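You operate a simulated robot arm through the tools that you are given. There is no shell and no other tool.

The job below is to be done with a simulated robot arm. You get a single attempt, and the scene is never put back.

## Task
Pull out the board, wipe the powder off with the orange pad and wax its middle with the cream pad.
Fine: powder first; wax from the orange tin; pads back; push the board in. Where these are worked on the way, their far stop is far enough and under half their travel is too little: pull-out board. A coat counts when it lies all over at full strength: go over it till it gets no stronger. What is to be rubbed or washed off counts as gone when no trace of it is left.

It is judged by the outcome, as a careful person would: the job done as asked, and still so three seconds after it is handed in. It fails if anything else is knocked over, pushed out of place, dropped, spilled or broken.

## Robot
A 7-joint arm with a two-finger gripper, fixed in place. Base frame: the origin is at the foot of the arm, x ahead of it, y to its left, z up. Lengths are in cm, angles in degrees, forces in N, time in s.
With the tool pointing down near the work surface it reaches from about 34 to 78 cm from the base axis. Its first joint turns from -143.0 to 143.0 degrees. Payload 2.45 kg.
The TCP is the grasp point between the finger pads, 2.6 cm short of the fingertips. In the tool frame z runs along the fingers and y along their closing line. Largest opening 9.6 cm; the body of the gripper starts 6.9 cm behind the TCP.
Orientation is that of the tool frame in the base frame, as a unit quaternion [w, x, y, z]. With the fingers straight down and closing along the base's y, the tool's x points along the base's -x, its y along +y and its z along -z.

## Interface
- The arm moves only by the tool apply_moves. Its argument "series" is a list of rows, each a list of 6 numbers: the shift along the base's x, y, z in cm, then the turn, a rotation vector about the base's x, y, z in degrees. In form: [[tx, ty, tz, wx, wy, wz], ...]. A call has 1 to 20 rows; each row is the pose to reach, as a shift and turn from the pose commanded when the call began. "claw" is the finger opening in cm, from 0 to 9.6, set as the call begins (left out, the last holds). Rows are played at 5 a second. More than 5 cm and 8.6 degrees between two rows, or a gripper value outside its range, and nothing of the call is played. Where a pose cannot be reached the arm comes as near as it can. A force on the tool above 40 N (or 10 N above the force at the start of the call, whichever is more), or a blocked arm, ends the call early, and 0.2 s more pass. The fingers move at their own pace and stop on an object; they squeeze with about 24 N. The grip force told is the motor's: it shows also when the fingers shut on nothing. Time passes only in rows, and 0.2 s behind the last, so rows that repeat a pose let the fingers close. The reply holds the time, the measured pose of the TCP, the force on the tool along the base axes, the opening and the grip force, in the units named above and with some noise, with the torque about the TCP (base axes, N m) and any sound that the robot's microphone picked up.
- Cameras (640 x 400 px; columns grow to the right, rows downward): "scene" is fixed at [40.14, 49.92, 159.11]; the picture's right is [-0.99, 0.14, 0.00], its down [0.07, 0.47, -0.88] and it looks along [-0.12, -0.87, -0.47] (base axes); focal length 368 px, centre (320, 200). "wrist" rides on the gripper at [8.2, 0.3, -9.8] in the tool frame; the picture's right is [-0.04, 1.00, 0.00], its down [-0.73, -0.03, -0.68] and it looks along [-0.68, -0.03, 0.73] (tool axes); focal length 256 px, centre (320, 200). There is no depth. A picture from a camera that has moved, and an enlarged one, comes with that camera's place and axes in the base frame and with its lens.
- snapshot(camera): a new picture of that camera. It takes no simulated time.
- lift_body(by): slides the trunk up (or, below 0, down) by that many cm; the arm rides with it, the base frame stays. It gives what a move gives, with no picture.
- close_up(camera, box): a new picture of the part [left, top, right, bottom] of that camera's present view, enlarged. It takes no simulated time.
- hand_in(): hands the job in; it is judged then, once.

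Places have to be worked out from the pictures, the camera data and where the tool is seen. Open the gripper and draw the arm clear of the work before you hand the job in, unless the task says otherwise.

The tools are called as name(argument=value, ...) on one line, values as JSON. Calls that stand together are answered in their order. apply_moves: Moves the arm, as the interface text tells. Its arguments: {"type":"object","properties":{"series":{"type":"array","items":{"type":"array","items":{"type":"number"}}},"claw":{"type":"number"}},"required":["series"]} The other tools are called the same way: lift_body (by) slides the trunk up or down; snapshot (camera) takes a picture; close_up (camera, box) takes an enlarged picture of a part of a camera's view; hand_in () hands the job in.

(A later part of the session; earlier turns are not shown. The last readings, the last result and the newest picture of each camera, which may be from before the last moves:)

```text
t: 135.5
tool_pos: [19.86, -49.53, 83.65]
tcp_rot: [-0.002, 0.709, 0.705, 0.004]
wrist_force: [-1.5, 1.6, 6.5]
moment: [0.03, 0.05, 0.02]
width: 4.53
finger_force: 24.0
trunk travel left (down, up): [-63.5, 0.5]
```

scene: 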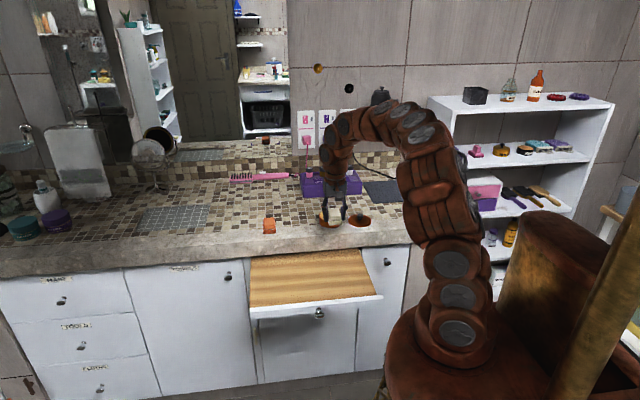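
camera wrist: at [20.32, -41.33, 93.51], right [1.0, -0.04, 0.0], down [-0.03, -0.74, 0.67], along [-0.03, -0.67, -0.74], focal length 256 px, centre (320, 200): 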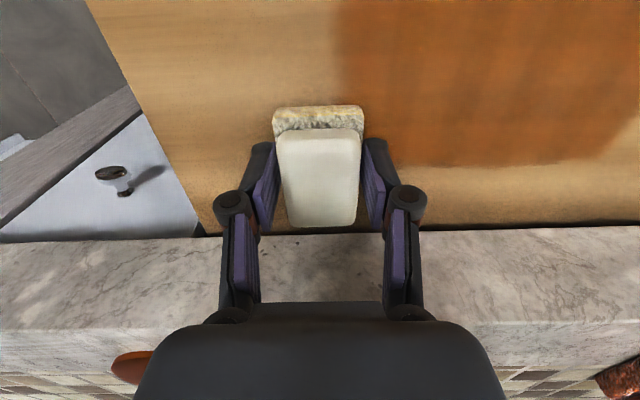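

6.5 N. I stroke to the right end and read the force there.

apply_moves(series=[[1.8, 0, -0.02, 0, 0, 0], [3.6, 0, -0.02, 0, 0, 0], [5.4, 0, -0.02, 0, 0, 0], [7.2, 0, -0.02, 0, 0, 0], [9, 0, -0.02, 0, 0, 0], [10.8, 0, -0.02, 0, 0, 0], [12.6, 0, -0.02, 0, 0, 0], [14.4, 0, -0.02, 0, 0, 0], [16.2, 0, -0.02, 0, 0, 0], [17.5, 0, -0.02, 0, 0, 0]])

snapshot(camera="wrist")

close_up(camera="scene", box=[260, 230, 350, 290])

```text
t: 137.7
tool_pos: [37.62, -49.63, 83.56]
tcp_rot: [-0.003, 0.708, 0.706, 0.003]
wrist_force: [-2.8, 0.9, 9.2]
moment: [0.06, 0.08, 0.03]
width: 4.47
finger_force: 23.9
trunk travel left (down, up): [-63.5, 0.5]
```

```text
taken
camera wrist: at [37.95, -41.4, 93.39], right [1.0, -0.05, 0.0], down [-0.03, -0.74, 0.67], along [-0.03, -0.67, -0.74], focal length 256 px, centre (320, 200)
```

wrist: 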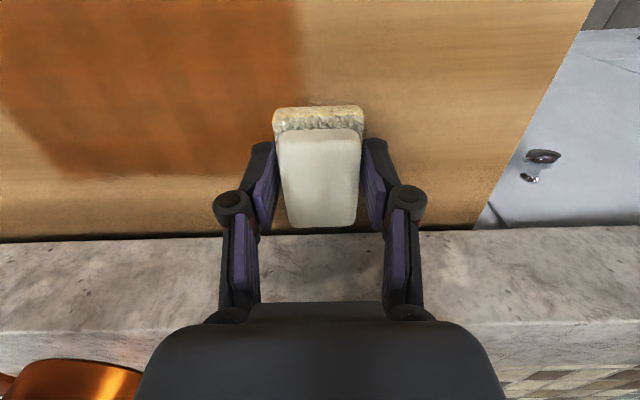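

```text
6.67 times, centred on (305, 260) of scene
camera zoom: at [40.14, 49.92, 159.11], right [-0.99, 0.14, 0.0], down [0.07, 0.47, -0.88], along [-0.12, -0.87, -0.47], focal length 2450 px, centre (420, -200)
```

zoom: 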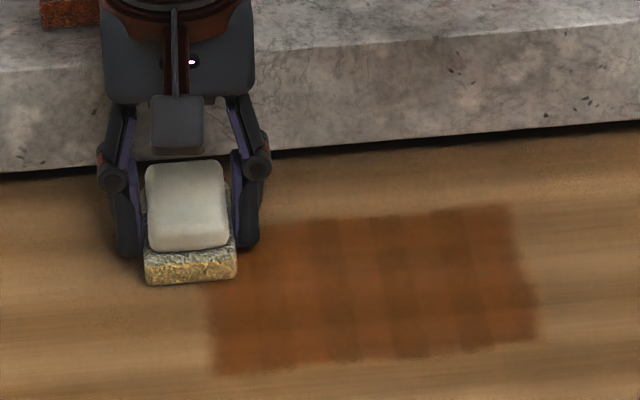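

The coat is confined to x≈21–37, y≈-40…-50.5, so that's the zone. Bands match my step spacing, so I use finer steps: shift to y≈-47.9 and stroke slowly back to the left.

apply_moves(series=[[0, 0, 0.4, 0, 0, 0], [0, 1.7, 0.4, 0, 0, 0], [0, 1.7, 0, 0, 0, 0], [-1, 1.7, 0, 0, 0, 0], [-2, 1.7, 0, 0, 0, 0], [-3, 1.7, 0, 0, 0, 0], [-4, 1.7, 0, 0, 0, 0], [-5, 1.7, 0, 0, 0, 0], [-6, 1.7, 0, 0, 0, 0], [-7, 1.7, 0, 0, 0, 0], [-8, 1.7, 0, 0, 0, 0], [-9, 1.7, 0, 0, 0, 0], [-10, 1.7, 0, 0, 0, 0], [-11, 1.7, 0, 0, 0, 0], [-12, 1.7, 0, 0, 0, 0], [-13, 1.7, 0, 0, 0, 0], [-14, 1.7, 0, 0, 0, 0], [-15, 1.7, 0, 0, 0, 0], [-16, 1.7, 0, 0, 0, 0], [-17, 1.7, 0, 0, 0, 0]])

close_up(camera="scene", box=[260, 230, 350, 290])

```text
t: 141.9
tool_pos: [20.47, -47.79, 83.45]
tcp_rot: [-0.002, 0.709, 0.705, 0.003]
wrist_force: [6.6, -1.5, 17.7]
moment: [-0.01, -0.19, -0.04]
width: 4.5
finger_force: 23.9
trunk travel left (down, up): [-63.5, 0.5]
```

```text
6.67 times, centred on (305, 260) of scene
camera zoom: at [40.14, 49.92, 159.11], right [-0.99, 0.14, 0.0], down [0.07, 0.47, -0.88], along [-0.12, -0.87, -0.47], focal length 2450 px, centre (420, -200)
```

zoom: 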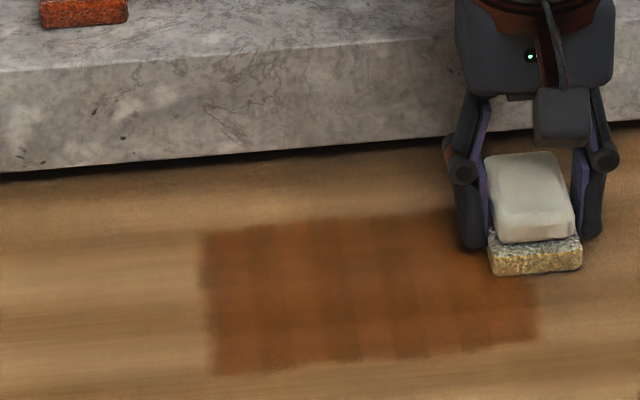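

Next, the front row (y≈-42.7): lift, shift, and stroke slowly to the right with slightly less pressure.

apply_moves(series=[[0, 0, 0.4, 0, 0, 0], [0, 2.6, 0.4, 0, 0, 0], [0, 5.1, 0.4, 0, 0, 0], [0, 5.1, 0.05, 0, 0, 0], [0, 5.1, 0.02, 0, 0, 0]])

```text
t: 143.1
tool_pos: [20.5, -42.65, 83.52]
tcp_rot: [-0.002, 0.709, 0.705, 0.003]
wrist_force: [1.9, 1.2, 5.2]
moment: [-0.01, -0.02, -0.01]
width: 4.5
finger_force: 24.2
trunk travel left (down, up): [-63.5, 0.5]
```

apply_moves(series=[[0.7, 0, -0.03, 0, 0, 0], [1.7, 0, -0.03, 0, 0, 0], [2.7, 0, -0.03, 0, 0, 0], [3.7, 0, -0.03, 0, 0, 0], [4.7, 0, -0.03, 0, 0, 0], [5.7, 0, -0.03, 0, 0, 0], [6.7, 0, -0.03, 0, 0, 0], [7.7, 0, -0.03, 0, 0, 0], [8.7, 0, -0.03, 0, 0, 0], [9.7, 0, -0.03, 0, 0, 0], [10.7, 0, -0.03, 0, 0, 0], [11.7, 0, -0.03, 0, 0, 0], [12.7, 0, -0.03, 0, 0, 0], [13.7, 0, -0.03, 0, 0, 0], [14.7, 0, -0.03, 0, 0, 0], [15.7, 0, -0.03, 0, 0, 0], [16.7, 0, -0.03, 0, 0, 0], [17.2, 0, -0.03, 0, 0, 0]])

close_up(camera="scene", box=[260, 230, 350, 290])

snapshot(camera="wrist")

```text
t: 146.9
tool_pos: [37.69, -42.54, 83.5]
tcp_rot: [-0.003, 0.709, 0.706, 0.002]
wrist_force: [-3.9, -0.2, 11.0]
moment: [0.06, 0.13, -0.01]
width: 4.53
finger_force: 24.1
trunk travel left (down, up): [-63.5, 0.5]
```

```text
6.67 times, centred on (305, 260) of scene
camera zoom: at [40.14, 49.92, 159.11], right [-0.99, 0.14, 0.0], down [0.07, 0.47, -0.88], along [-0.12, -0.87, -0.47], focal length 2450 px, centre (420, -200)
```

zoom: 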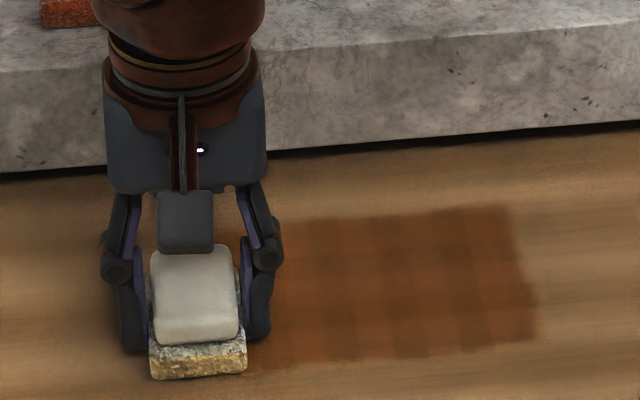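

```text
taken
camera wrist: at [38.0, -34.45, 93.32], right [1.0, -0.05, 0.0], down [-0.03, -0.74, 0.67], along [-0.03, -0.67, -0.74], focal length 256 px, centre (320, 200)
```

wrist: 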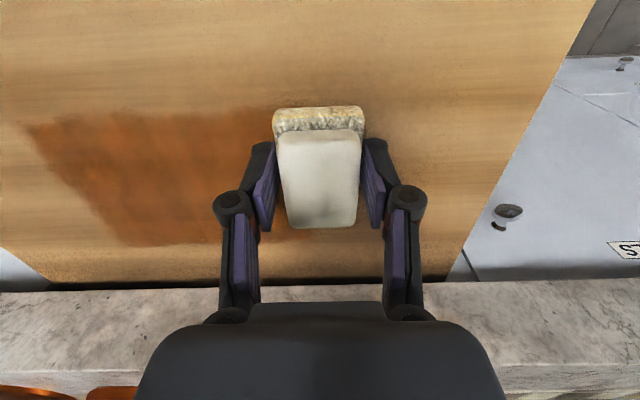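

I make the return stroke through the middle (y≈-45) and then check the coat unobstructed.

apply_moves(series=[[0, 0, 0.4, 0, 0, 0], [0, -2.4, 0.4, 0, 0, 0], [0, -2.4, 0, 0, 0, 0], [-1, -2.4, 0, 0, 0, 0], [-2, -2.4, 0, 0, 0, 0], [-3, -2.4, 0, 0, 0, 0], [-4, -2.4, 0, 0, 0, 0], [-5, -2.4, 0, 0, 0, 0], [-6, -2.4, 0, 0, 0, 0], [-7, -2.4, 0, 0, 0, 0], [-8, -2.4, 0, 0, 0, 0], [-9, -2.4, 0.02, 0, 0, 0], [-10, -2.4, 0.02, 0, 0, 0], [-11, -2.4, 0.02, 0, 0, 0], [-12, -2.4, 0.02, 0, 0, 0], [-13, -2.4, 0.02, 0, 0, 0], [-14, -2.4, 0.02, 0, 0, 0], [-15, -2.4, 0.02, 0, 0, 0], [-16, -2.4, 0.02, 0, 0, 0], [-17, -2.4, 0.02, 0, 0, 0]])

apply_moves(series=[[0, 0, 0.5, 0, 0, 0], [-1, -1, 3, 0, 0, 0], [-2, -3, 6, 0, 0, 0], [-2.5, -5, 9, 0, 0, 0], [-2.5, -7, 12, 0, 0, 0], [-2.5, -8, 14, 0, 0, 0], [-2.5, -8, 14, 0, 0, 0]])

close_up(camera="scene", box=[260, 230, 350, 290])

close_up(camera="scene", box=[310, 180, 380, 230])

```text
t: 151.1
tool_pos: [20.77, -45.12, 83.44]
tcp_rot: [-0.002, 0.709, 0.705, 0.002]
wrist_force: [-0.3, -0.4, 0.8]
moment: [0.03, -0.01, 0.03]
width: 4.49
finger_force: 23.9
trunk travel left (down, up): [-63.5, 0.5]
```

```text
t: 152.7
tool_pos: [18.28, -52.97, 97.41]
tcp_rot: [-0.004, 0.709, 0.705, 0.003]
wrist_force: [0.0, 0.0, -0.8]
moment: [0.01, -0.01, 0.02]
width: 4.49
finger_force: 24.0
trunk travel left (down, up): [-63.5, 0.5]
```

```text
6.67 times, centred on (305, 260) of scene
camera zoom: at [40.14, 49.92, 159.11], right [-0.99, 0.14, 0.0], down [0.07, 0.47, -0.88], along [-0.12, -0.87, -0.47], focal length 2450 px, centre (420, -200)
```

zoom: 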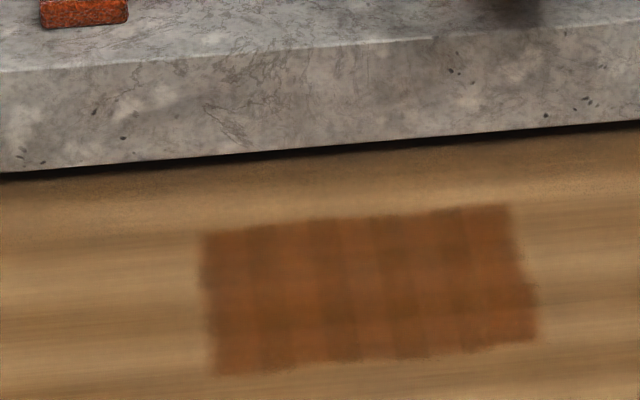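

```text
8.00 times, centred on (345, 205) of scene
camera zoom: at [40.14, 49.92, 159.11], right [-0.99, 0.14, 0.0], down [0.07, 0.47, -0.88], along [-0.12, -0.87, -0.47], focal length 2940 px, centre (120, 160)
```

zoom: 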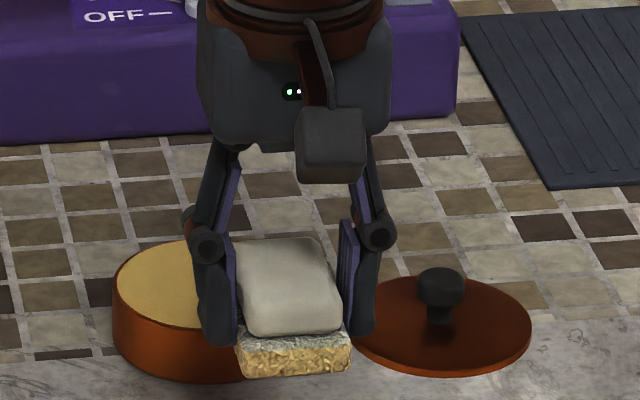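

The coat looks much more even. I take tighter close-ups to judge uniformity, as a reference before another round of passes.

close_up(camera="scene", box=[284, 255, 340, 290])

```text
11.43 times, centred on (312, 272) of scene
camera zoom: at [40.14, 49.92, 159.11], right [-0.99, 0.14, 0.0], down [0.07, 0.47, -0.88], along [-0.12, -0.87, -0.47], focal length 4201 px, centre (411, -629)
```

zoom: 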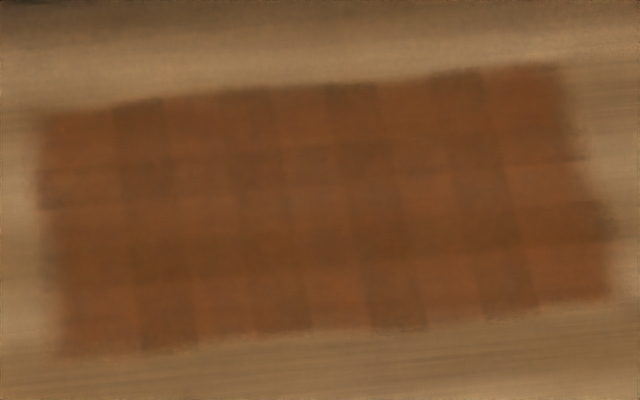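

A faint grid of cells of unequal strength is still visible, so more passes are needed. I reload the pad at the tin.

apply_moves(series=[[1, -1, 0.2, 0, 0, 0], [1.7, -3, 0.2, 0, 0, 0], [1.7, -6, 0.2, 0, 0, 0], [1.7, -9, 0.2, 0, 0, 0], [1.7, -10.7, 0.2, 0, 0, 0], [1.7, -10.7, -1.2, 0, 0, 0], [1.7, -10.7, -2.2, 0, 0, 0], [1.7, -10.7, -2.9, 0, 0, 0], [1.7, -10.7, -2.9, 0, 0, 0]])

apply_moves(series=[[0, 0, -0.15, 0, 0, 0], [0, 0, -0.25, 0, 0, 0], [0, 0, -0.3, 0, 0, 0], [0, 0, -0.3, 0, 0, 0]])

```text
t: 154.7
tool_pos: [19.88, -63.78, 94.55]
tcp_rot: [-0.003, 0.709, 0.706, 0.002]
wrist_force: [0.6, 0.2, -0.4]
moment: [-0.04, 0.0, -0.01]
width: 4.51
finger_force: 24.0
trunk travel left (down, up): [-63.5, 0.5]
```

```text
t: 155.7
tool_pos: [19.98, -63.74, 94.23]
tcp_rot: [-0.004, 0.709, 0.705, 0.002]
wrist_force: [0.4, 0.0, -0.1]
moment: [0.01, -0.03, -0.02]
width: 4.48
finger_force: 24.4
trunk travel left (down, up): [-63.5, 0.5]
```

Not touching yet; continue in small steps.

apply_moves(series=[[0, 0, -0.08, 0, 0, 0], [0, 0, -0.14, 0, 0, 0], [0, 0, -0.14, 0, 0, 0]])

```text
t: 156.5
tool_pos: [19.87, -63.73, 94.18]
tcp_rot: [-0.002, 0.709, 0.705, 0.002]
wrist_force: [0.4, 0.0, 7.2]
moment: [0.02, -0.05, 0.05]
width: 4.49
finger_force: 24.0
trunk travel left (down, up): [-63.5, 0.5]
```

7 N on the wax. Hold, lift, and carry back to the front-left of the zone.

apply_moves(series=[[0, 0, 0, 0, 0, 0], [0, 0, 0, 0, 0, 0], [0, 0, 0, 0, 0, 0], [0, 0, 0, 0, 0, 0], [0, 0, 0.4, 0, 0, 0], [0, 0, 1.2, 0, 0, 0], [0, 0, 2.2, 0, 0, 0], [0, 0, 3.4, 0, 0, 0], [0, 3, 3.4, 0, 0, 0], [0, 7, 3.4, 0, 0, 0], [0, 11, 3.4, 0, 0, 0], [0, 15, 3.4, 0, 0, 0], [0, 19, 3, 0, 0, 0], [0, 21.2, 0.5, 0, 0, 0], [0, 21.2, -3, 0, 0, 0], [0, 21.2, -6, 0, 0, 0], [0, 21.2, -8.5, 0, 0, 0], [0, 21.2, -10.3, 0, 0, 0], [0, 21.2, -10.3, 0, 0, 0]])

apply_moves(series=[[0, 0, -0.2, 0, 0, 0], [0, 0, -0.35, 0, 0, 0], [0, 0, -0.45, 0, 0, 0], [0, 0, -0.45, 0, 0, 0]])

```text
t: 160.5
tool_pos: [20.01, -42.62, 83.92]
tcp_rot: [-0.003, 0.709, 0.705, 0.002]
wrist_force: [0.0, 0.3, -0.8]
moment: [-0.02, -0.01, 0.01]
width: 4.49
finger_force: 23.9
trunk travel left (down, up): [-63.5, 0.5]
```

```text
t: 161.5
tool_pos: [19.84, -42.67, 83.5]
tcp_rot: [-0.002, 0.709, 0.705, 0.003]
wrist_force: [-1.6, 0.3, 13.4]
moment: [0.01, 0.04, -0.03]
width: 4.49
finger_force: 24.0
trunk travel left (down, up): [-63.5, 0.5]
```

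13 N. I stroke slowly to the right along the front row.

apply_moves(series=[[0.9, 0, 0.02, 0, 0, 0], [1.8, 0, 0.02, 0, 0, 0], [2.7, 0, 0.02, 0, 0, 0], [3.6, 0, 0.02, 0, 0, 0], [4.5, 0, 0.02, 0, 0, 0], [5.4, 0, 0.02, 0, 0, 0], [6.3, 0, 0.02, 0, 0, 0], [7.2, 0, 0.02, 0, 0, 0], [8.1, 0, 0.02, 0, 0, 0], [9, 0, 0.02, 0, 0, 0], [9.9, 0, 0.01, 0, 0, 0], [10.8, 0, 0.01, 0, 0, 0], [11.7, 0, 0.01, 0, 0, 0], [12.6, 0, 0.01, 0, 0, 0], [13.5, 0, 0, 0, 0, 0], [14.4, 0, 0, 0, 0, 0], [15.3, 0, 0, 0, 0, 0], [16.2, 0, 0, 0, 0, 0], [17.1, 0, 0, 0, 0, 0], [17.8, 0, 0, 0, 0, 0]])

apply_moves(series=[[-0.9, 0, 0, 0, 0, 0], [-1.8, 0, 0, 0, 0, 0], [-2.7, 0, 0, 0, 0, 0], [-3.6, 0, 0, 0, 0, 0], [-4.5, 0, 0, 0, 0, 0], [-5.4, 0, 0, 0, 0, 0], [-6.3, 0, 0, 0, 0, 0], [-7.2, 0, 0, 0, 0, 0], [-8.1, 0, 0, 0, 0, 0], [-9, 0, 0, 0, 0, 0], [-9.9, 0, 0, 0, 0, 0], [-10.8, 0, 0, 0, 0, 0], [-11.7, 0, 0, 0, 0, 0], [-12.6, 0, 0, 0, 0, 0], [-13.5, 0, 0, 0, 0, 0], [-14.4, 0, 0, 0, 0, 0], [-15.3, 0, 0, 0, 0, 0], [-16.2, 0, 0, 0, 0, 0], [-17.1, 0, 0, 0, 0, 0], [-17.8, 0, 0, 0, 0, 0]])

close_up(camera="scene", box=[284, 255, 340, 290])

```text
t: 165.7
tool_pos: [37.78, -42.7, 83.37]
tcp_rot: [-0.002, 0.709, 0.705, 0.002]
wrist_force: [-3.1, -0.8, 4.7]
moment: [0.04, 0.07, -0.02]
width: 4.49
finger_force: 24.3
trunk travel left (down, up): [-63.5, 0.5]
```

```text
t: 169.9
tool_pos: [19.82, -42.74, 83.38]
tcp_rot: [-0.002, 0.709, 0.705, 0.002]
wrist_force: [2.8, -0.4, 6.7]
moment: [0.11, -0.03, -0.02]
width: 4.49
finger_force: 23.9
trunk travel left (down, up): [-63.5, 0.5]
```

```text
11.43 times, centred on (312, 272) of scene
camera zoom: at [40.14, 49.92, 159.11], right [-0.99, 0.14, 0.0], down [0.07, 0.47, -0.88], along [-0.12, -0.87, -0.47], focal length 4201 px, centre (411, -629)
```

zoom: 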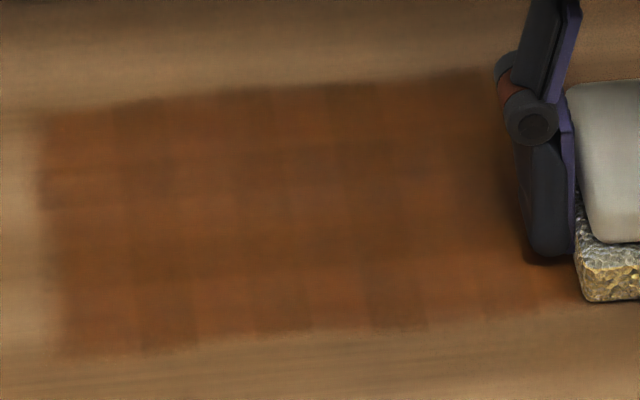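

The front half looks more even. Now the back row (y≈-47.9), right and back again.

apply_moves(series=[[0, 0, 0.4, 0, 0, 0], [0, -2.6, 0.4, 0, 0, 0], [0, -5.2, 0.4, 0, 0, 0], [0, -5.2, 0.05, 0, 0, 0], [0, -5.2, 0, 0, 0, 0]])

```text
t: 171.1
tool_pos: [19.96, -47.78, 83.37]
tcp_rot: [-0.003, 0.709, 0.705, 0.002]
wrist_force: [-0.9, 0.3, 5.1]
moment: [-0.04, -0.01, -0.01]
width: 4.48
finger_force: 23.7
trunk travel left (down, up): [-63.5, 0.5]
```

apply_moves(series=[[0.9, 0, -0.02, 0, 0, 0], [1.8, 0, -0.02, 0, 0, 0], [2.7, 0, -0.02, 0, 0, 0], [3.6, 0, -0.02, 0, 0, 0], [4.5, 0, -0.02, 0, 0, 0], [5.4, 0, -0.02, 0, 0, 0], [6.3, 0, -0.02, 0, 0, 0], [7.2, 0, -0.02, 0, 0, 0], [8.1, 0, -0.02, 0, 0, 0], [9, 0, -0.02, 0, 0, 0], [9.9, 0, -0.02, 0, 0, 0], [10.8, 0, -0.02, 0, 0, 0], [11.7, 0, -0.02, 0, 0, 0], [12.6, 0, -0.02, 0, 0, 0], [13.5, 0, -0.02, 0, 0, 0], [14.4, 0, -0.02, 0, 0, 0], [15.3, 0, -0.02, 0, 0, 0], [16.2, 0, -0.02, 0, 0, 0], [17.1, 0, -0.02, 0, 0, 0], [17.8, 0, -0.02, 0, 0, 0]])

apply_moves(series=[[-0.9, 0, 0, 0, 0, 0], [-1.8, 0, 0, 0, 0, 0], [-2.7, 0, 0, 0, 0, 0], [-3.6, 0, 0, 0, 0, 0], [-4.5, 0, 0, 0, 0, 0], [-5.4, 0, 0, 0, 0, 0], [-6.3, 0, 0, 0, 0, 0], [-7.2, 0, 0, 0, 0, 0], [-8.1, 0, 0, 0, 0, 0], [-9, 0, 0, 0, 0, 0], [-9.9, 0, 0, 0, 0, 0], [-10.8, 0, 0, 0, 0, 0], [-11.7, 0, 0, 0, 0, 0], [-12.6, 0, 0, 0, 0, 0], [-13.5, 0, 0, 0, 0, 0], [-14.4, 0, 0, 0, 0, 0], [-15.3, 0, 0, 0, 0, 0], [-16.2, 0, 0, 0, 0, 0], [-17.1, 0, 0, 0, 0, 0], [-17.8, 0, 0, 0, 0, 0]])

apply_moves(series=[[0, 0, 0.5, 0, 0, 0], [-1, -1, 3, 0, 0, 0], [-1.7, -2.5, 6, 0, 0, 0], [-1.7, -4, 9, 0, 0, 0], [-1.7, -5.2, 12, 0, 0, 0], [-1.7, -5.2, 14, 0, 0, 0], [-1.7, -5.2, 14, 0, 0, 0]])

close_up(camera="scene", box=[284, 255, 340, 290])

close_up(camera="scene", box=[260, 230, 350, 290])

```text
t: 175.3
tool_pos: [37.8, -47.9, 83.39]
tcp_rot: [-0.002, 0.709, 0.705, 0.003]
wrist_force: [-0.6, 0.5, -0.4]
moment: [0.01, 0.01, 0.03]
width: 4.45
finger_force: 24.3
trunk travel left (down, up): [-63.5, 0.5]
```

```text
t: 179.5
tool_pos: [19.89, -47.7, 83.33]
tcp_rot: [-0.004, 0.709, 0.705, 0.002]
wrist_force: [3.3, 0.7, 8.1]
moment: [-0.04, -0.05, 0.0]
width: 4.51
finger_force: 23.9
trunk travel left (down, up): [-63.5, 0.5]
```

```text
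t: 181.1
tool_pos: [18.11, -52.78, 97.19]
tcp_rot: [-0.004, 0.709, 0.705, 0.002]
wrist_force: [-0.1, 0.6, 0.0]
moment: [0.0, 0.03, 0.0]
width: 4.48
finger_force: 24.4
trunk travel left (down, up): [-63.5, 0.5]
```

```text
11.43 times, centred on (312, 272) of scene
camera zoom: at [40.14, 49.92, 159.11], right [-0.99, 0.14, 0.0], down [0.07, 0.47, -0.88], along [-0.12, -0.87, -0.47], focal length 4201 px, centre (411, -629)
```

zoom: 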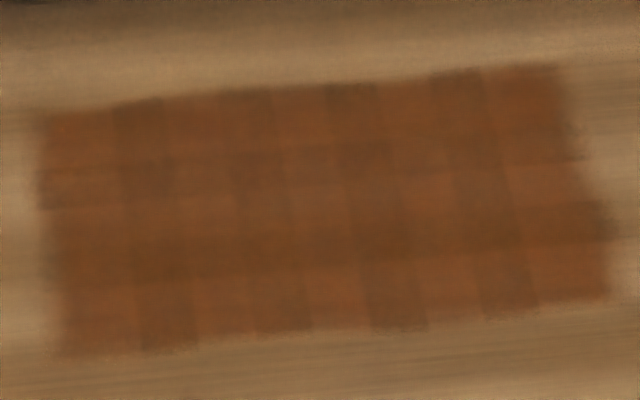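

```text
6.67 times, centred on (305, 260) of scene
camera zoom: at [40.14, 49.92, 159.11], right [-0.99, 0.14, 0.0], down [0.07, 0.47, -0.88], along [-0.12, -0.87, -0.47], focal length 2450 px, centre (420, -200)
```

zoom: 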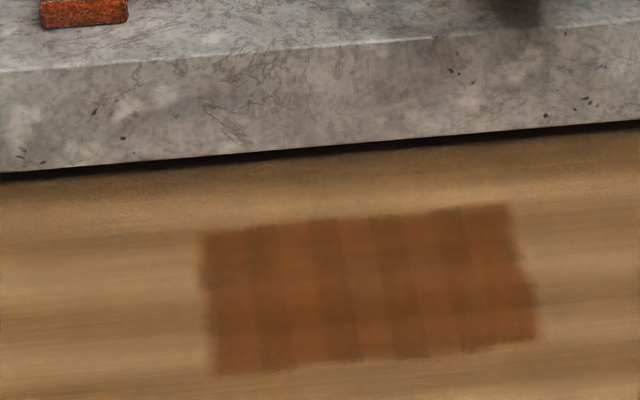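

The picture is unchanged from the previous round, so the coat seems to have reached full strength with the cell pattern being its texture. I check it also from above with the wrist camera by moving to the side.

apply_moves(series=[[3, 2.5, 0.5, 0, 0, 0], [6, 5, 0.5, 0, 0, 0], [9, 7.5, 0.5, 0, 0, 0], [12, 10, 0.5, 0, 0, 0], [15, 12.5, 0.5, 0, 0, 0], [18, 14.5, 0.5, 0, 0, 0], [21, 16, 0.5, 0, 0, 0], [24, 17, 0.5, 0, 0, 0], [24, 17, 0.5, 0, 0, 0]])

snapshot(camera="wrist")

close_up(camera="wrist", box=[110, 80, 310, 205])

```text
t: 183.1
tool_pos: [42.25, -36.07, 97.86]
tcp_rot: [-0.003, 0.709, 0.705, 0.003]
wrist_force: [0.5, 0.2, 0.9]
moment: [0.01, -0.03, -0.04]
width: 4.49
finger_force: 23.5
trunk travel left (down, up): [-63.5, 0.5]
```

```text
taken
camera wrist: at [42.54, -27.9, 107.61], right [1.0, -0.05, 0.0], down [-0.03, -0.74, 0.67], along [-0.03, -0.67, -0.74], focal length 256 px, centre (320, 200)
```

wrist: 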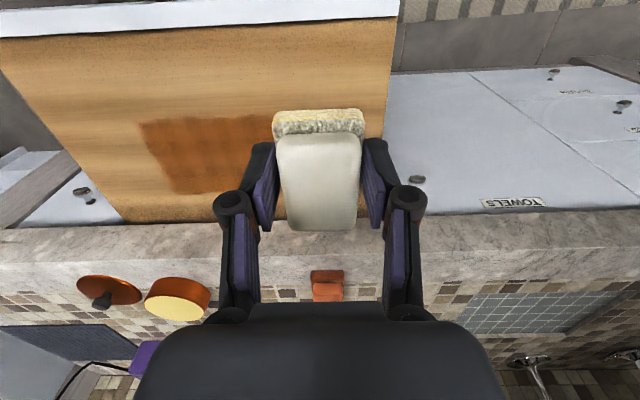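

```text
3.20 times, centred on (210, 142) of wrist
camera zoom: at [42.54, -27.9, 107.61], right [1.0, -0.05, 0.0], down [-0.03, -0.74, 0.67], along [-0.03, -0.67, -0.74], focal length 819 px, centre (672, 384)
```

zoom: 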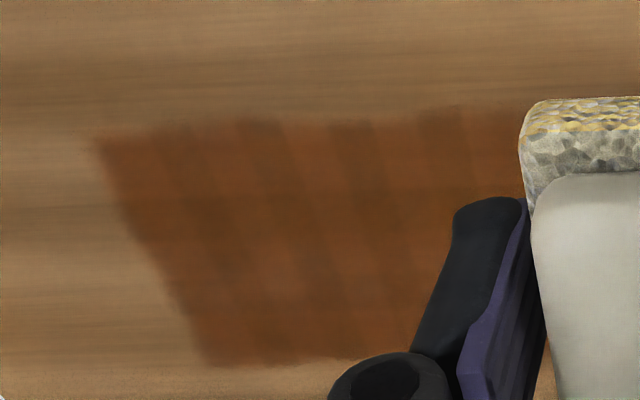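

Also from above the coat covers the zone evenly apart from its texture. I return the cream pad to its home (31.5,-61.85), first to a height just above the counter.

apply_moves(series=[[-1.3, -3.2, 0, 0, 0, 0], [-2.7, -6.4, 0, 0, 0, 0], [-4, -9.6, 0, 0, 0, 0], [-5.4, -12.8, 0, 0, 0, 0], [-6.7, -16, 0, 0, 0, 0], [-8, -19.2, 0, 0, 0, 0], [-9.4, -22.4, 0, 0, 0, 0], [-10.5, -24.8, 0, 0, 0, 0], [-10.75, -25.75, -0.5, 0, 0, 0], [-10.75, -25.75, -2, 0, 0, 0], [-10.75, -25.75, -3.5, 0, 0, 0], [-10.75, -25.75, -4.8, 0, 0, 0], [-10.75, -25.75, -5.6, 0, 0, 0], [-10.75, -25.75, -5.6, 0, 0, 0]])

close_up(camera="scene", box=[240, 190, 320, 240])

snapshot(camera="wrist")

```text
t: 186.1
tool_pos: [31.42, -61.58, 92.16]
tcp_rot: [-0.003, 0.709, 0.705, 0.002]
wrist_force: [-0.2, -0.2, -0.9]
moment: [0.03, 0.0, -0.01]
width: 4.5
finger_force: 24.2
trunk travel left (down, up): [-63.5, 0.5]
```

```text
8.00 times, centred on (280, 215) of scene
camera zoom: at [40.14, 49.92, 159.11], right [-0.99, 0.14, 0.0], down [0.07, 0.47, -0.88], along [-0.12, -0.87, -0.47], focal length 2940 px, centre (640, 80)
```

zoom: 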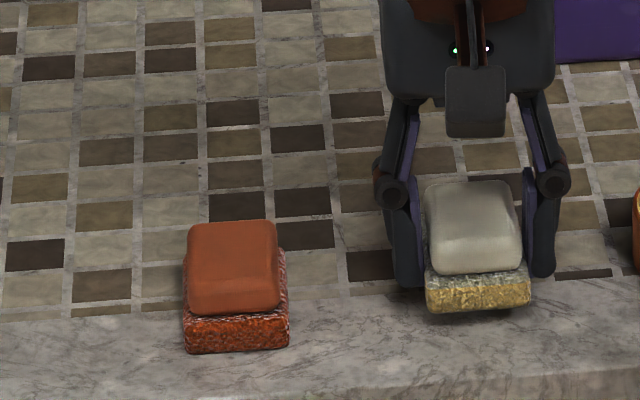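

```text
taken
camera wrist: at [31.86, -53.54, 102.04], right [1.0, -0.05, 0.0], down [-0.03, -0.74, 0.67], along [-0.03, -0.67, -0.74], focal length 256 px, centre (320, 200)
```

wrist: 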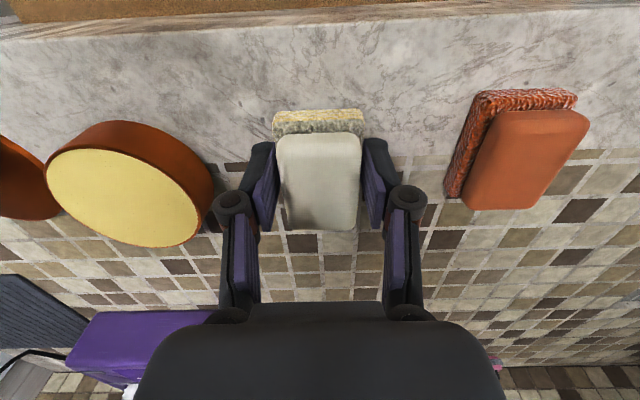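

It lines up with the original picture after accounting for the 1 cm height. I lower to the counter.

apply_moves(series=[[0, -0.05, -0.4, 0, 0, 0], [0, -0.05, -0.7, 0, 0, 0], [0, -0.05, -0.85, 0, 0, 0], [0, -0.05, -0.95, 0, 0, 0], [0, -0.05, -0.95, 0, 0, 0]])

```text
t: 187.3
tool_pos: [31.53, -61.66, 91.31]
tcp_rot: [-0.002, 0.709, 0.705, 0.002]
wrist_force: [0.7, 0.2, 0.0]
moment: [0.0, 0.02, -0.05]
width: 4.5
finger_force: 24.2
trunk travel left (down, up): [-63.5, 0.5]
```

apply_moves(series=[[0, 0, -0.1, 0, 0, 0], [0, 0, -0.18, 0, 0, 0], [0, 0, -0.24, 0, 0, 0], [0, 0, -0.24, 0, 0, 0]])

```text
t: 188.3
tool_pos: [31.36, -61.85, 91.13]
tcp_rot: [-0.002, 0.709, 0.706, 0.002]
wrist_force: [0.0, -2.8, 5.3]
moment: [-0.04, 0.02, -0.01]
width: 4.5
finger_force: 24.1
trunk travel left (down, up): [-63.5, 0.5]
```

The pad touches the counter (5 N) at its home. I open the gripper and rise straight up.

apply_moves(series=[[0, 0, 0, 0, 0, 0], [0, 0, 0, 0, 0, 0], [0, 0, 0, 0, 0, 0]], claw=6.8)

apply_moves(series=[[0, 0, 1, 0, 0, 0], [0, 0, 2, 0, 0, 0], [0, 0, 3, 0, 0, 0], [0, 0, 4.5, 0, 0, 0], [0, 0, 6.5, 0, 0, 0], [0, 0, 8.5, 0, 0, 0], [0, 0, 8.5, 0, 0, 0]])

close_up(camera="scene", box=[240, 190, 320, 240])

snapshot(camera="scene")

```text
t: 189.1
tool_pos: [31.5, -61.81, 91.17]
tcp_rot: [-0.003, 0.709, 0.705, 0.003]
wrist_force: [-0.9, -0.6, -0.2]
moment: [0.01, -0.02, -0.02]
width: 6.83
finger_force: 0.1
trunk travel left (down, up): [-63.5, 0.5]
```

```text
t: 190.7
tool_pos: [31.5, -61.67, 99.68]
tcp_rot: [-0.004, 0.709, 0.705, 0.002]
wrist_force: [-0.1, 0.6, -0.1]
moment: [0.03, 0.0, 0.02]
width: 6.79
finger_force: 0.0
trunk travel left (down, up): [-63.5, 0.5]
```

```text
8.00 times, centred on (280, 215) of scene
camera zoom: at [40.14, 49.92, 159.11], right [-0.99, 0.14, 0.0], down [0.07, 0.47, -0.88], along [-0.12, -0.87, -0.47], focal length 2940 px, centre (640, 80)
```

zoom: 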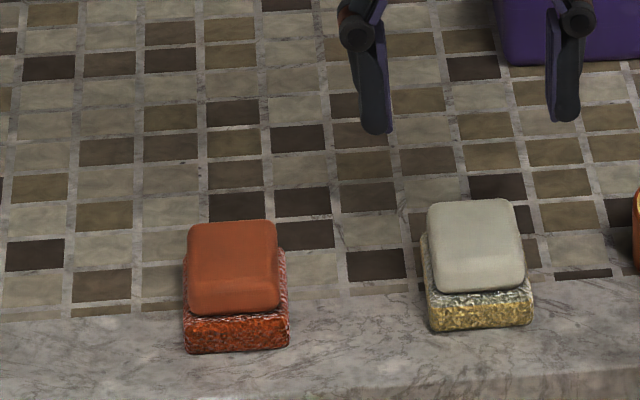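

```text
taken
```

scene: 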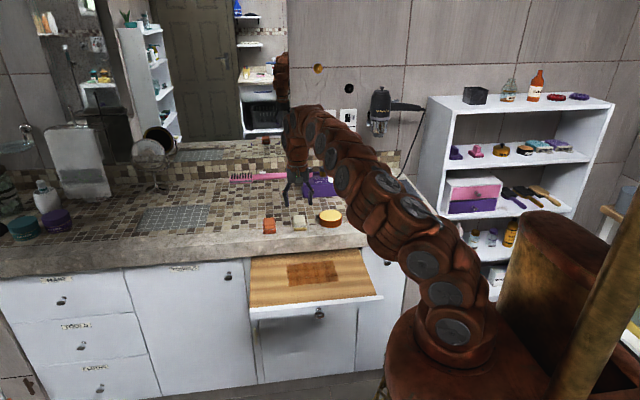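

Both pads are home. With the gripper empty I take a clear look at the coat from above before pushing the board in.

apply_moves(series=[[0, 3, 1, 0, 0, 0], [0, 7, 1.5, 0, 0, 0], [-0.5, 11, 1.5, 0, 0, 0], [-1, 15, 1.5, 0, 0, 0], [-2, 19, 1.5, 0, 0, 0], [-2.5, 23, 1.5, 0, 0, 0], [-2.5, 26, 1.5, 0, 0, 0], [-2.5, 26, 1.5, 0, 0, 0]], claw=9)

snapshot(camera="wrist")

close_up(camera="wrist", box=[230, 80, 410, 192])

close_up(camera="scene", box=[284, 255, 340, 290])

```text
t: 192.5
tool_pos: [28.94, -35.69, 100.98]
tcp_rot: [-0.003, 0.709, 0.705, 0.002]
wrist_force: [-0.4, 0.2, 0.2]
moment: [0.0, 0.01, 0.0]
width: 9.0
finger_force: 0.1
trunk travel left (down, up): [-63.5, 0.5]
```

```text
taken
camera wrist: at [29.29, -27.54, 110.95], right [1.0, -0.05, 0.0], down [-0.03, -0.74, 0.67], along [-0.03, -0.67, -0.74], focal length 256 px, centre (320, 200)
```

wrist: 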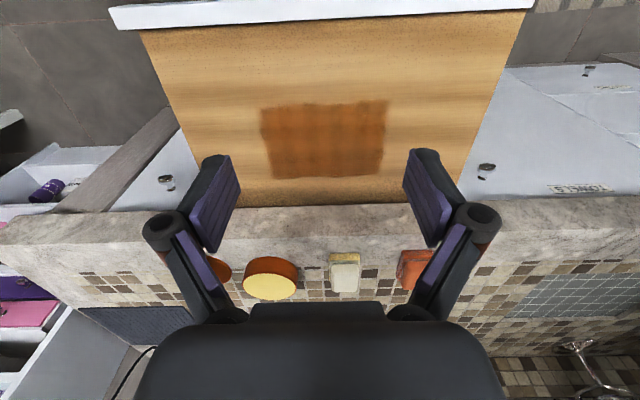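

```text
3.56 times, centred on (320, 136) of wrist
camera zoom: at [29.29, -27.54, 110.95], right [1.0, -0.05, 0.0], down [-0.03, -0.74, 0.67], along [-0.03, -0.67, -0.74], focal length 910 px, centre (320, 428)
```

zoom: 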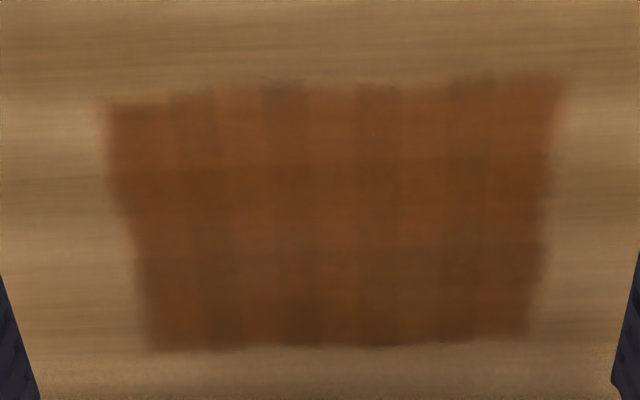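

```text
11.43 times, centred on (312, 272) of scene
camera zoom: at [40.14, 49.92, 159.11], right [-0.99, 0.14, 0.0], down [0.07, 0.47, -0.88], along [-0.12, -0.87, -0.47], focal length 4201 px, centre (411, -629)
```

zoom: 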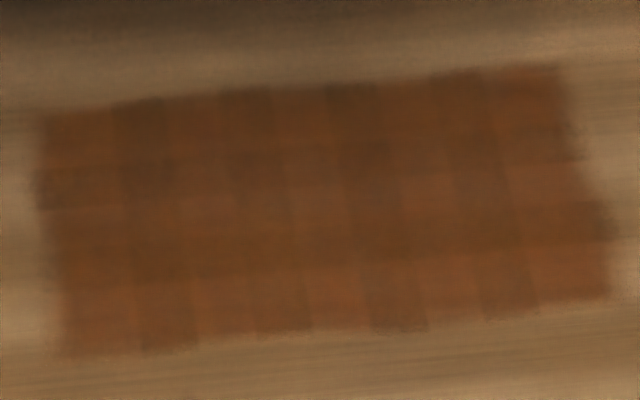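

The coat is even over its zone and no powder is left. Now I'll close the fingers and go in front of the board's knob to push the board back in; first I test the reach at (29.2,-24.7).

apply_moves(series=[[0.1, 3, -1, 0, 0, 0], [0.2, 6, -2, 0, 0, 0], [0.3, 9, -3, 0, 0, 0], [0.3, 11, -5, 0, 0, 0], [0.3, 11, -8, 0, 0, 0], [0.3, 11, -11, 0, 0, 0], [0.3, 11, -11, 0, 0, 0]], claw=0)

snapshot(camera="wrist")

snapshot(camera="scene")

```text
t: 194.1
tool_pos: [29.43, -24.88, 90.2]
tcp_rot: [-0.003, 0.709, 0.705, 0.003]
wrist_force: [-0.6, 0.0, 0.8]
moment: [0.02, -0.04, 0.01]
width: 0.0
finger_force: 23.4
trunk travel left (down, up): [-63.5, 0.5]
```

```text
taken
camera wrist: at [29.66, -16.7, 100.0], right [1.0, -0.05, 0.0], down [-0.03, -0.74, 0.67], along [-0.03, -0.67, -0.74], focal length 256 px, centre (320, 200)
```

wrist: 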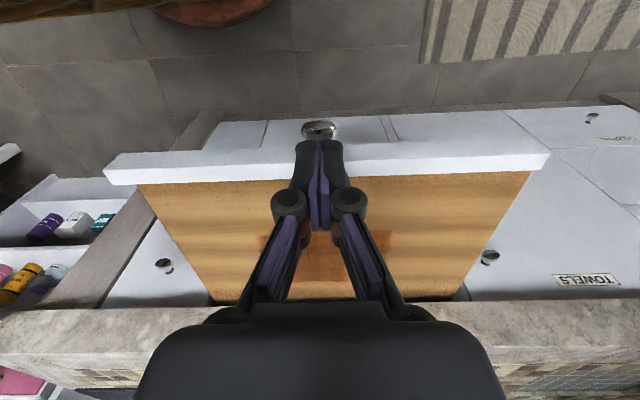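

```text
taken
```

scene: 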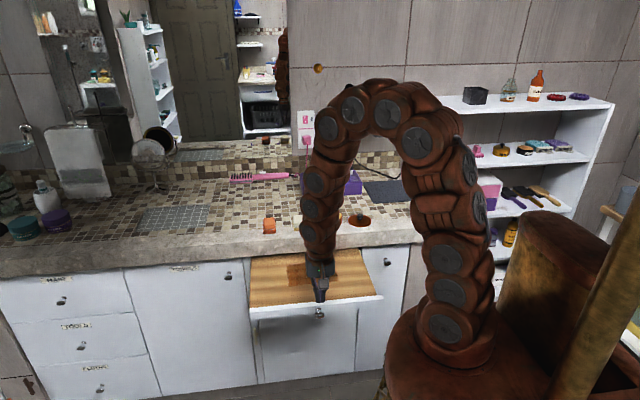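

Reach is fine here. The knob's front is near y≈-26.4, so I back off 1 cm more in +y, then descend in front of the knob.

apply_moves(series=[[-0.3, 1.1, 0, 0, 0, 0], [-0.3, 1.1, -3, 0, 0, 0], [-0.3, 1.1, -6, 0, 0, 0], [-0.3, 1.1, -8, 0, 0, 0], [-0.3, 1.1, -9.2, 0, 0, 0], [-0.3, 1.1, -9.2, 0, 0, 0]])

snapshot(camera="wrist")

close_up(camera="scene", box=[270, 260, 370, 335])

```text
t: 195.5
tool_pos: [28.9, -23.55, 80.68]
tcp_rot: [-0.004, 0.709, 0.705, 0.002]
wrist_force: [-0.3, 0.7, 0.0]
moment: [0.06, -0.02, 0.0]
width: 0.03
finger_force: 24.4
trunk travel left (down, up): [-63.5, 0.5]
```

```text
taken
camera wrist: at [29.25, -15.44, 90.62], right [1.0, -0.05, 0.0], down [-0.03, -0.74, 0.67], along [-0.03, -0.67, -0.74], focal length 256 px, centre (320, 200)
```

wrist: 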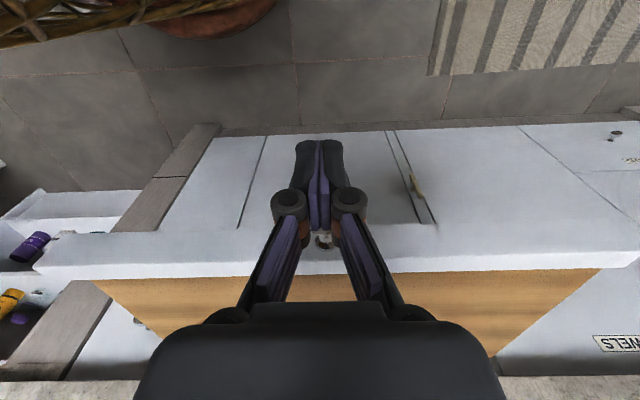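

```text
5.33 times, centred on (320, 298) of scene
camera zoom: at [40.14, 49.92, 159.11], right [-0.99, 0.14, 0.0], down [0.07, 0.47, -0.88], along [-0.12, -0.87, -0.47], focal length 1960 px, centre (320, -320)
```

zoom: 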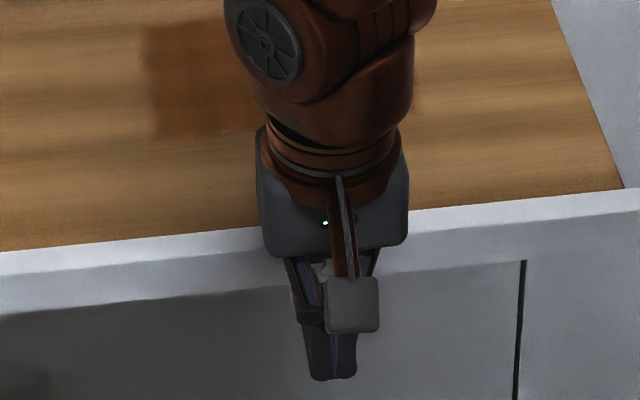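

The closed fingers are in front of the knob. I push slowly along -y, centred at x≈29.1.

apply_moves(series=[[0.2, 0, 0, 0, 0, 0], [0.2, -0.6, 0, 0, 0, 0], [0.2, -1.2, 0, 0, 0, 0], [0.2, -1.8, 0, 0, 0, 0], [0.2, -2.4, 0, 0, 0, 0], [0.2, -3, 0, 0, 0, 0], [0.2, -3.6, 0, 0, 0, 0], [0.2, -4.2, 0, 0, 0, 0], [0.2, -4.8, 0, 0, 0, 0], [0.2, -5.4, 0, 0, 0, 0], [0.2, -6, 0, 0, 0, 0]])

snapshot(camera="wrist")

close_up(camera="scene", box=[240, 220, 400, 330])

```text
t: 197.9
tool_pos: [29.16, -29.71, 80.85]
tcp_rot: [-0.003, 0.709, 0.706, 0.001]
wrist_force: [-0.6, 1.0, 0.1]
moment: [0.02, -0.01, 0.02]
width: 0.0
finger_force: 28.6
trunk travel left (down, up): [-63.5, 0.5]
```

```text
taken
camera wrist: at [29.5, -21.52, 90.69], right [1.0, -0.05, 0.0], down [-0.03, -0.74, 0.67], along [-0.03, -0.67, -0.74], focal length 256 px, centre (320, 200)
```

wrist: 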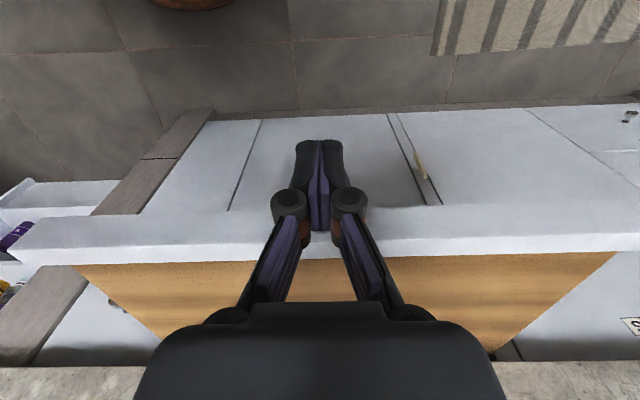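

```text
3.64 times, centred on (320, 275) of scene
camera zoom: at [40.14, 49.92, 159.11], right [-0.99, 0.14, 0.0], down [0.07, 0.47, -0.88], along [-0.12, -0.87, -0.47], focal length 1336 px, centre (320, -73)
```

zoom: 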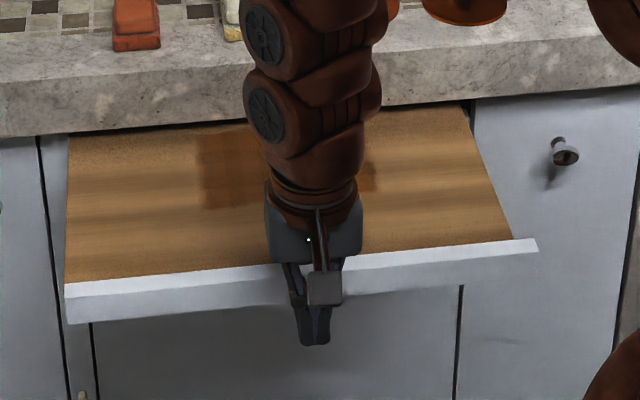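

The board is sliding in easily. I continue pushing at 1 cm per row to y≈-48.

apply_moves(series=[[0, -1, 0, 0, 0, 0], [0, -2, 0, 0, 0, 0], [0, -3, 0, 0, 0, 0], [0, -4, 0, 0, 0, 0], [0, -5, 0, 0, 0, 0], [0, -6, 0, 0, 0, 0], [0, -7, 0, 0, 0, 0], [0, -8, 0, 0, 0, 0], [0, -9, 0, 0, 0, 0], [0, -10, 0, 0, 0, 0], [0, -11, 0, 0, 0, 0], [0, -12, 0, 0, 0, 0], [0, -13, 0, 0, 0, 0], [0, -14, 0, 0, 0, 0], [0, -15, 0, 0, 0, 0], [0, -16, 0, 0, 0, 0], [0, -17, 0, 0, 0, 0], [0, -18, 0, 0, 0, 0]])

snapshot(camera="wrist")

close_up(camera="scene", box=[240, 200, 400, 310])

```text
t: 201.7
tool_pos: [29.2, -47.58, 80.83]
tcp_rot: [-0.002, 0.709, 0.706, 0.003]
wrist_force: [0.4, 0.5, -0.7]
moment: [-0.02, 0.02, -0.02]
width: 0.01
finger_force: 28.3
trunk travel left (down, up): [-63.5, 0.5]
```

```text
taken
camera wrist: at [29.55, -39.53, 90.72], right [1.0, -0.05, 0.0], down [-0.03, -0.74, 0.67], along [-0.03, -0.67, -0.74], focal length 256 px, centre (320, 200)
```

wrist: 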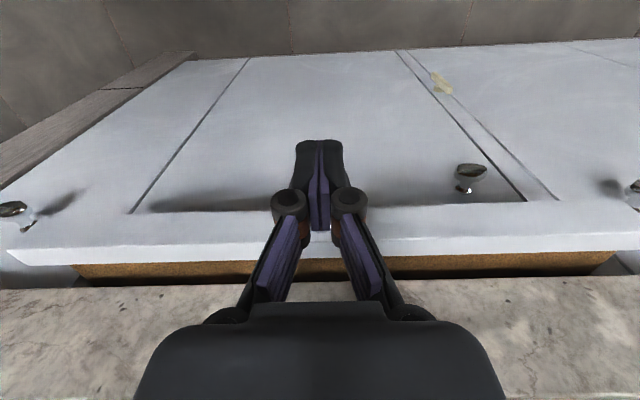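

```text
3.64 times, centred on (320, 255) of scene
camera zoom: at [40.14, 49.92, 159.11], right [-0.99, 0.14, 0.0], down [0.07, 0.47, -0.88], along [-0.12, -0.87, -0.47], focal length 1336 px, centre (320, 0)
```

zoom: 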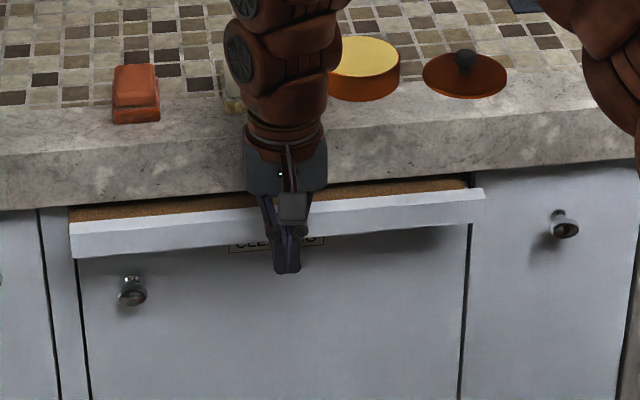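

About 6 cm remain. I tilt the fingers 25° forward (tips toward the knob) to keep the gripper body away from the counter edge, then continue pushing gently.

apply_moves(series=[[0, 0.6, 0.1, -6, 0, 0], [0, 0.9, 0.2, -12, 0, 0], [0, 1.1, 0.3, -19, 0, 0], [0, 1.2, 0.4, -25, 0, 0], [0, 0.7, 0.4, -25, 0, 0], [0, 0, 0.4, -25, 0, 0], [0, -0.7, 0.4, -25, 0, 0], [0, -1.4, 0.4, -25, 0, 0], [0, -2.1, 0.4, -25, 0, 0], [0, -2.8, 0.4, -25, 0, 0], [0, -3.3, 0.4, -25, 0, 0]])

snapshot(camera="wrist")

close_up(camera="scene", box=[240, 200, 400, 310])

```text
t: 204.1
tool_pos: [29.11, -51.12, 81.36]
tcp_rot: [0.151, 0.693, 0.688, -0.151]
wrist_force: [-1.0, 1.2, -0.5]
moment: [0.06, 0.01, 0.01]
width: 0.0
finger_force: 28.6
trunk travel left (down, up): [-63.5, 0.5]
```

```text
taken
camera wrist: at [29.44, -39.46, 86.81], right [1.0, -0.04, 0.02], down [-0.03, -0.38, 0.92], along [-0.03, -0.92, -0.38], focal length 256 px, centre (320, 200)
```

wrist: 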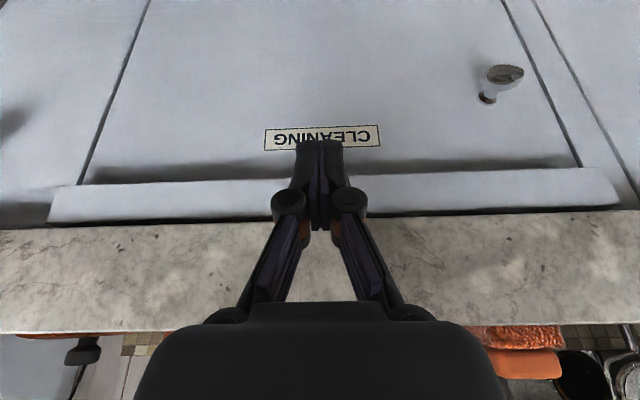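

```text
3.64 times, centred on (320, 255) of scene
camera zoom: at [40.14, 49.92, 159.11], right [-0.99, 0.14, 0.0], down [0.07, 0.47, -0.88], along [-0.12, -0.87, -0.47], focal length 1336 px, centre (320, 0)
```

zoom: 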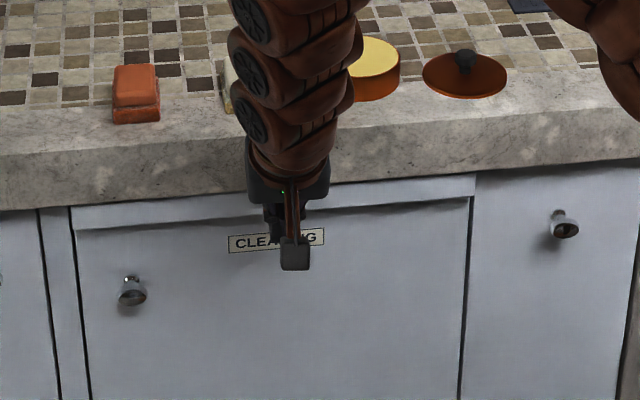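

Nearly closed. I keep pushing in 0.3 cm steps until I feel the stop.

apply_moves(series=[[0, -0.3, 0, 0, 0, 0], [0, -0.6, 0, 0, 0, 0], [0, -0.9, 0, 0, 0, 0], [0, -1.2, 0, 0, 0, 0], [0, -1.4, 0, 0, 0, 0], [0, -1.6, 0, 0, 0, 0], [0, -1.6, 0, 0, 0, 0]])

snapshot(camera="wrist")

close_up(camera="scene", box=[240, 200, 400, 310])

```text
t: 205.7
tool_pos: [29.18, -52.43, 81.23]
tcp_rot: [0.151, 0.694, 0.688, -0.15]
wrist_force: [1.0, 1.2, 0.1]
moment: [0.02, 0.02, 0.0]
width: 0.0
finger_force: 29.4
trunk travel left (down, up): [-63.5, 0.5]
```

```text
taken
camera wrist: at [29.45, -40.94, 86.74], right [1.0, -0.04, 0.02], down [-0.03, -0.38, 0.92], along [-0.03, -0.92, -0.39], focal length 256 px, centre (320, 200)
```

wrist: 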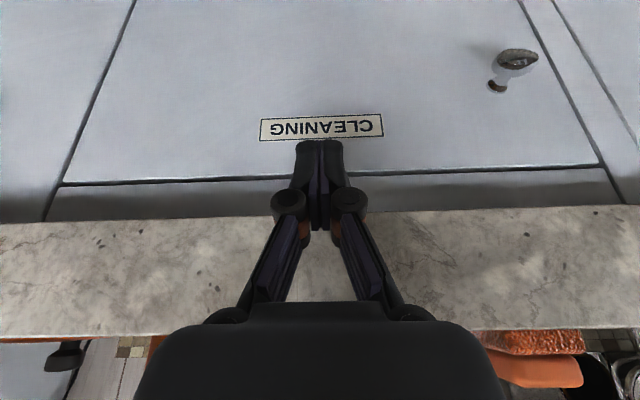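

```text
3.64 times, centred on (320, 255) of scene
camera zoom: at [40.14, 49.92, 159.11], right [-0.99, 0.14, 0.0], down [0.07, 0.47, -0.88], along [-0.12, -0.87, -0.47], focal length 1336 px, centre (320, 0)
```

zoom: 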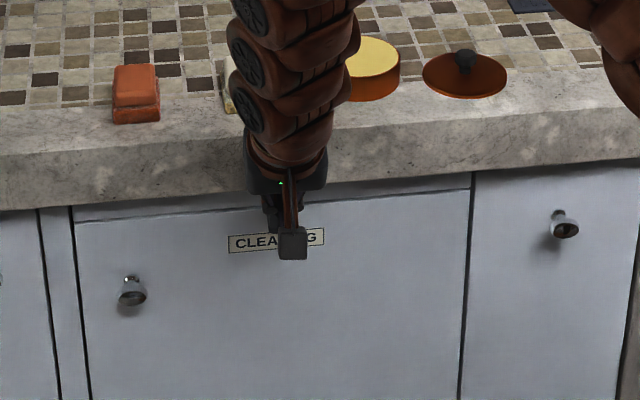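

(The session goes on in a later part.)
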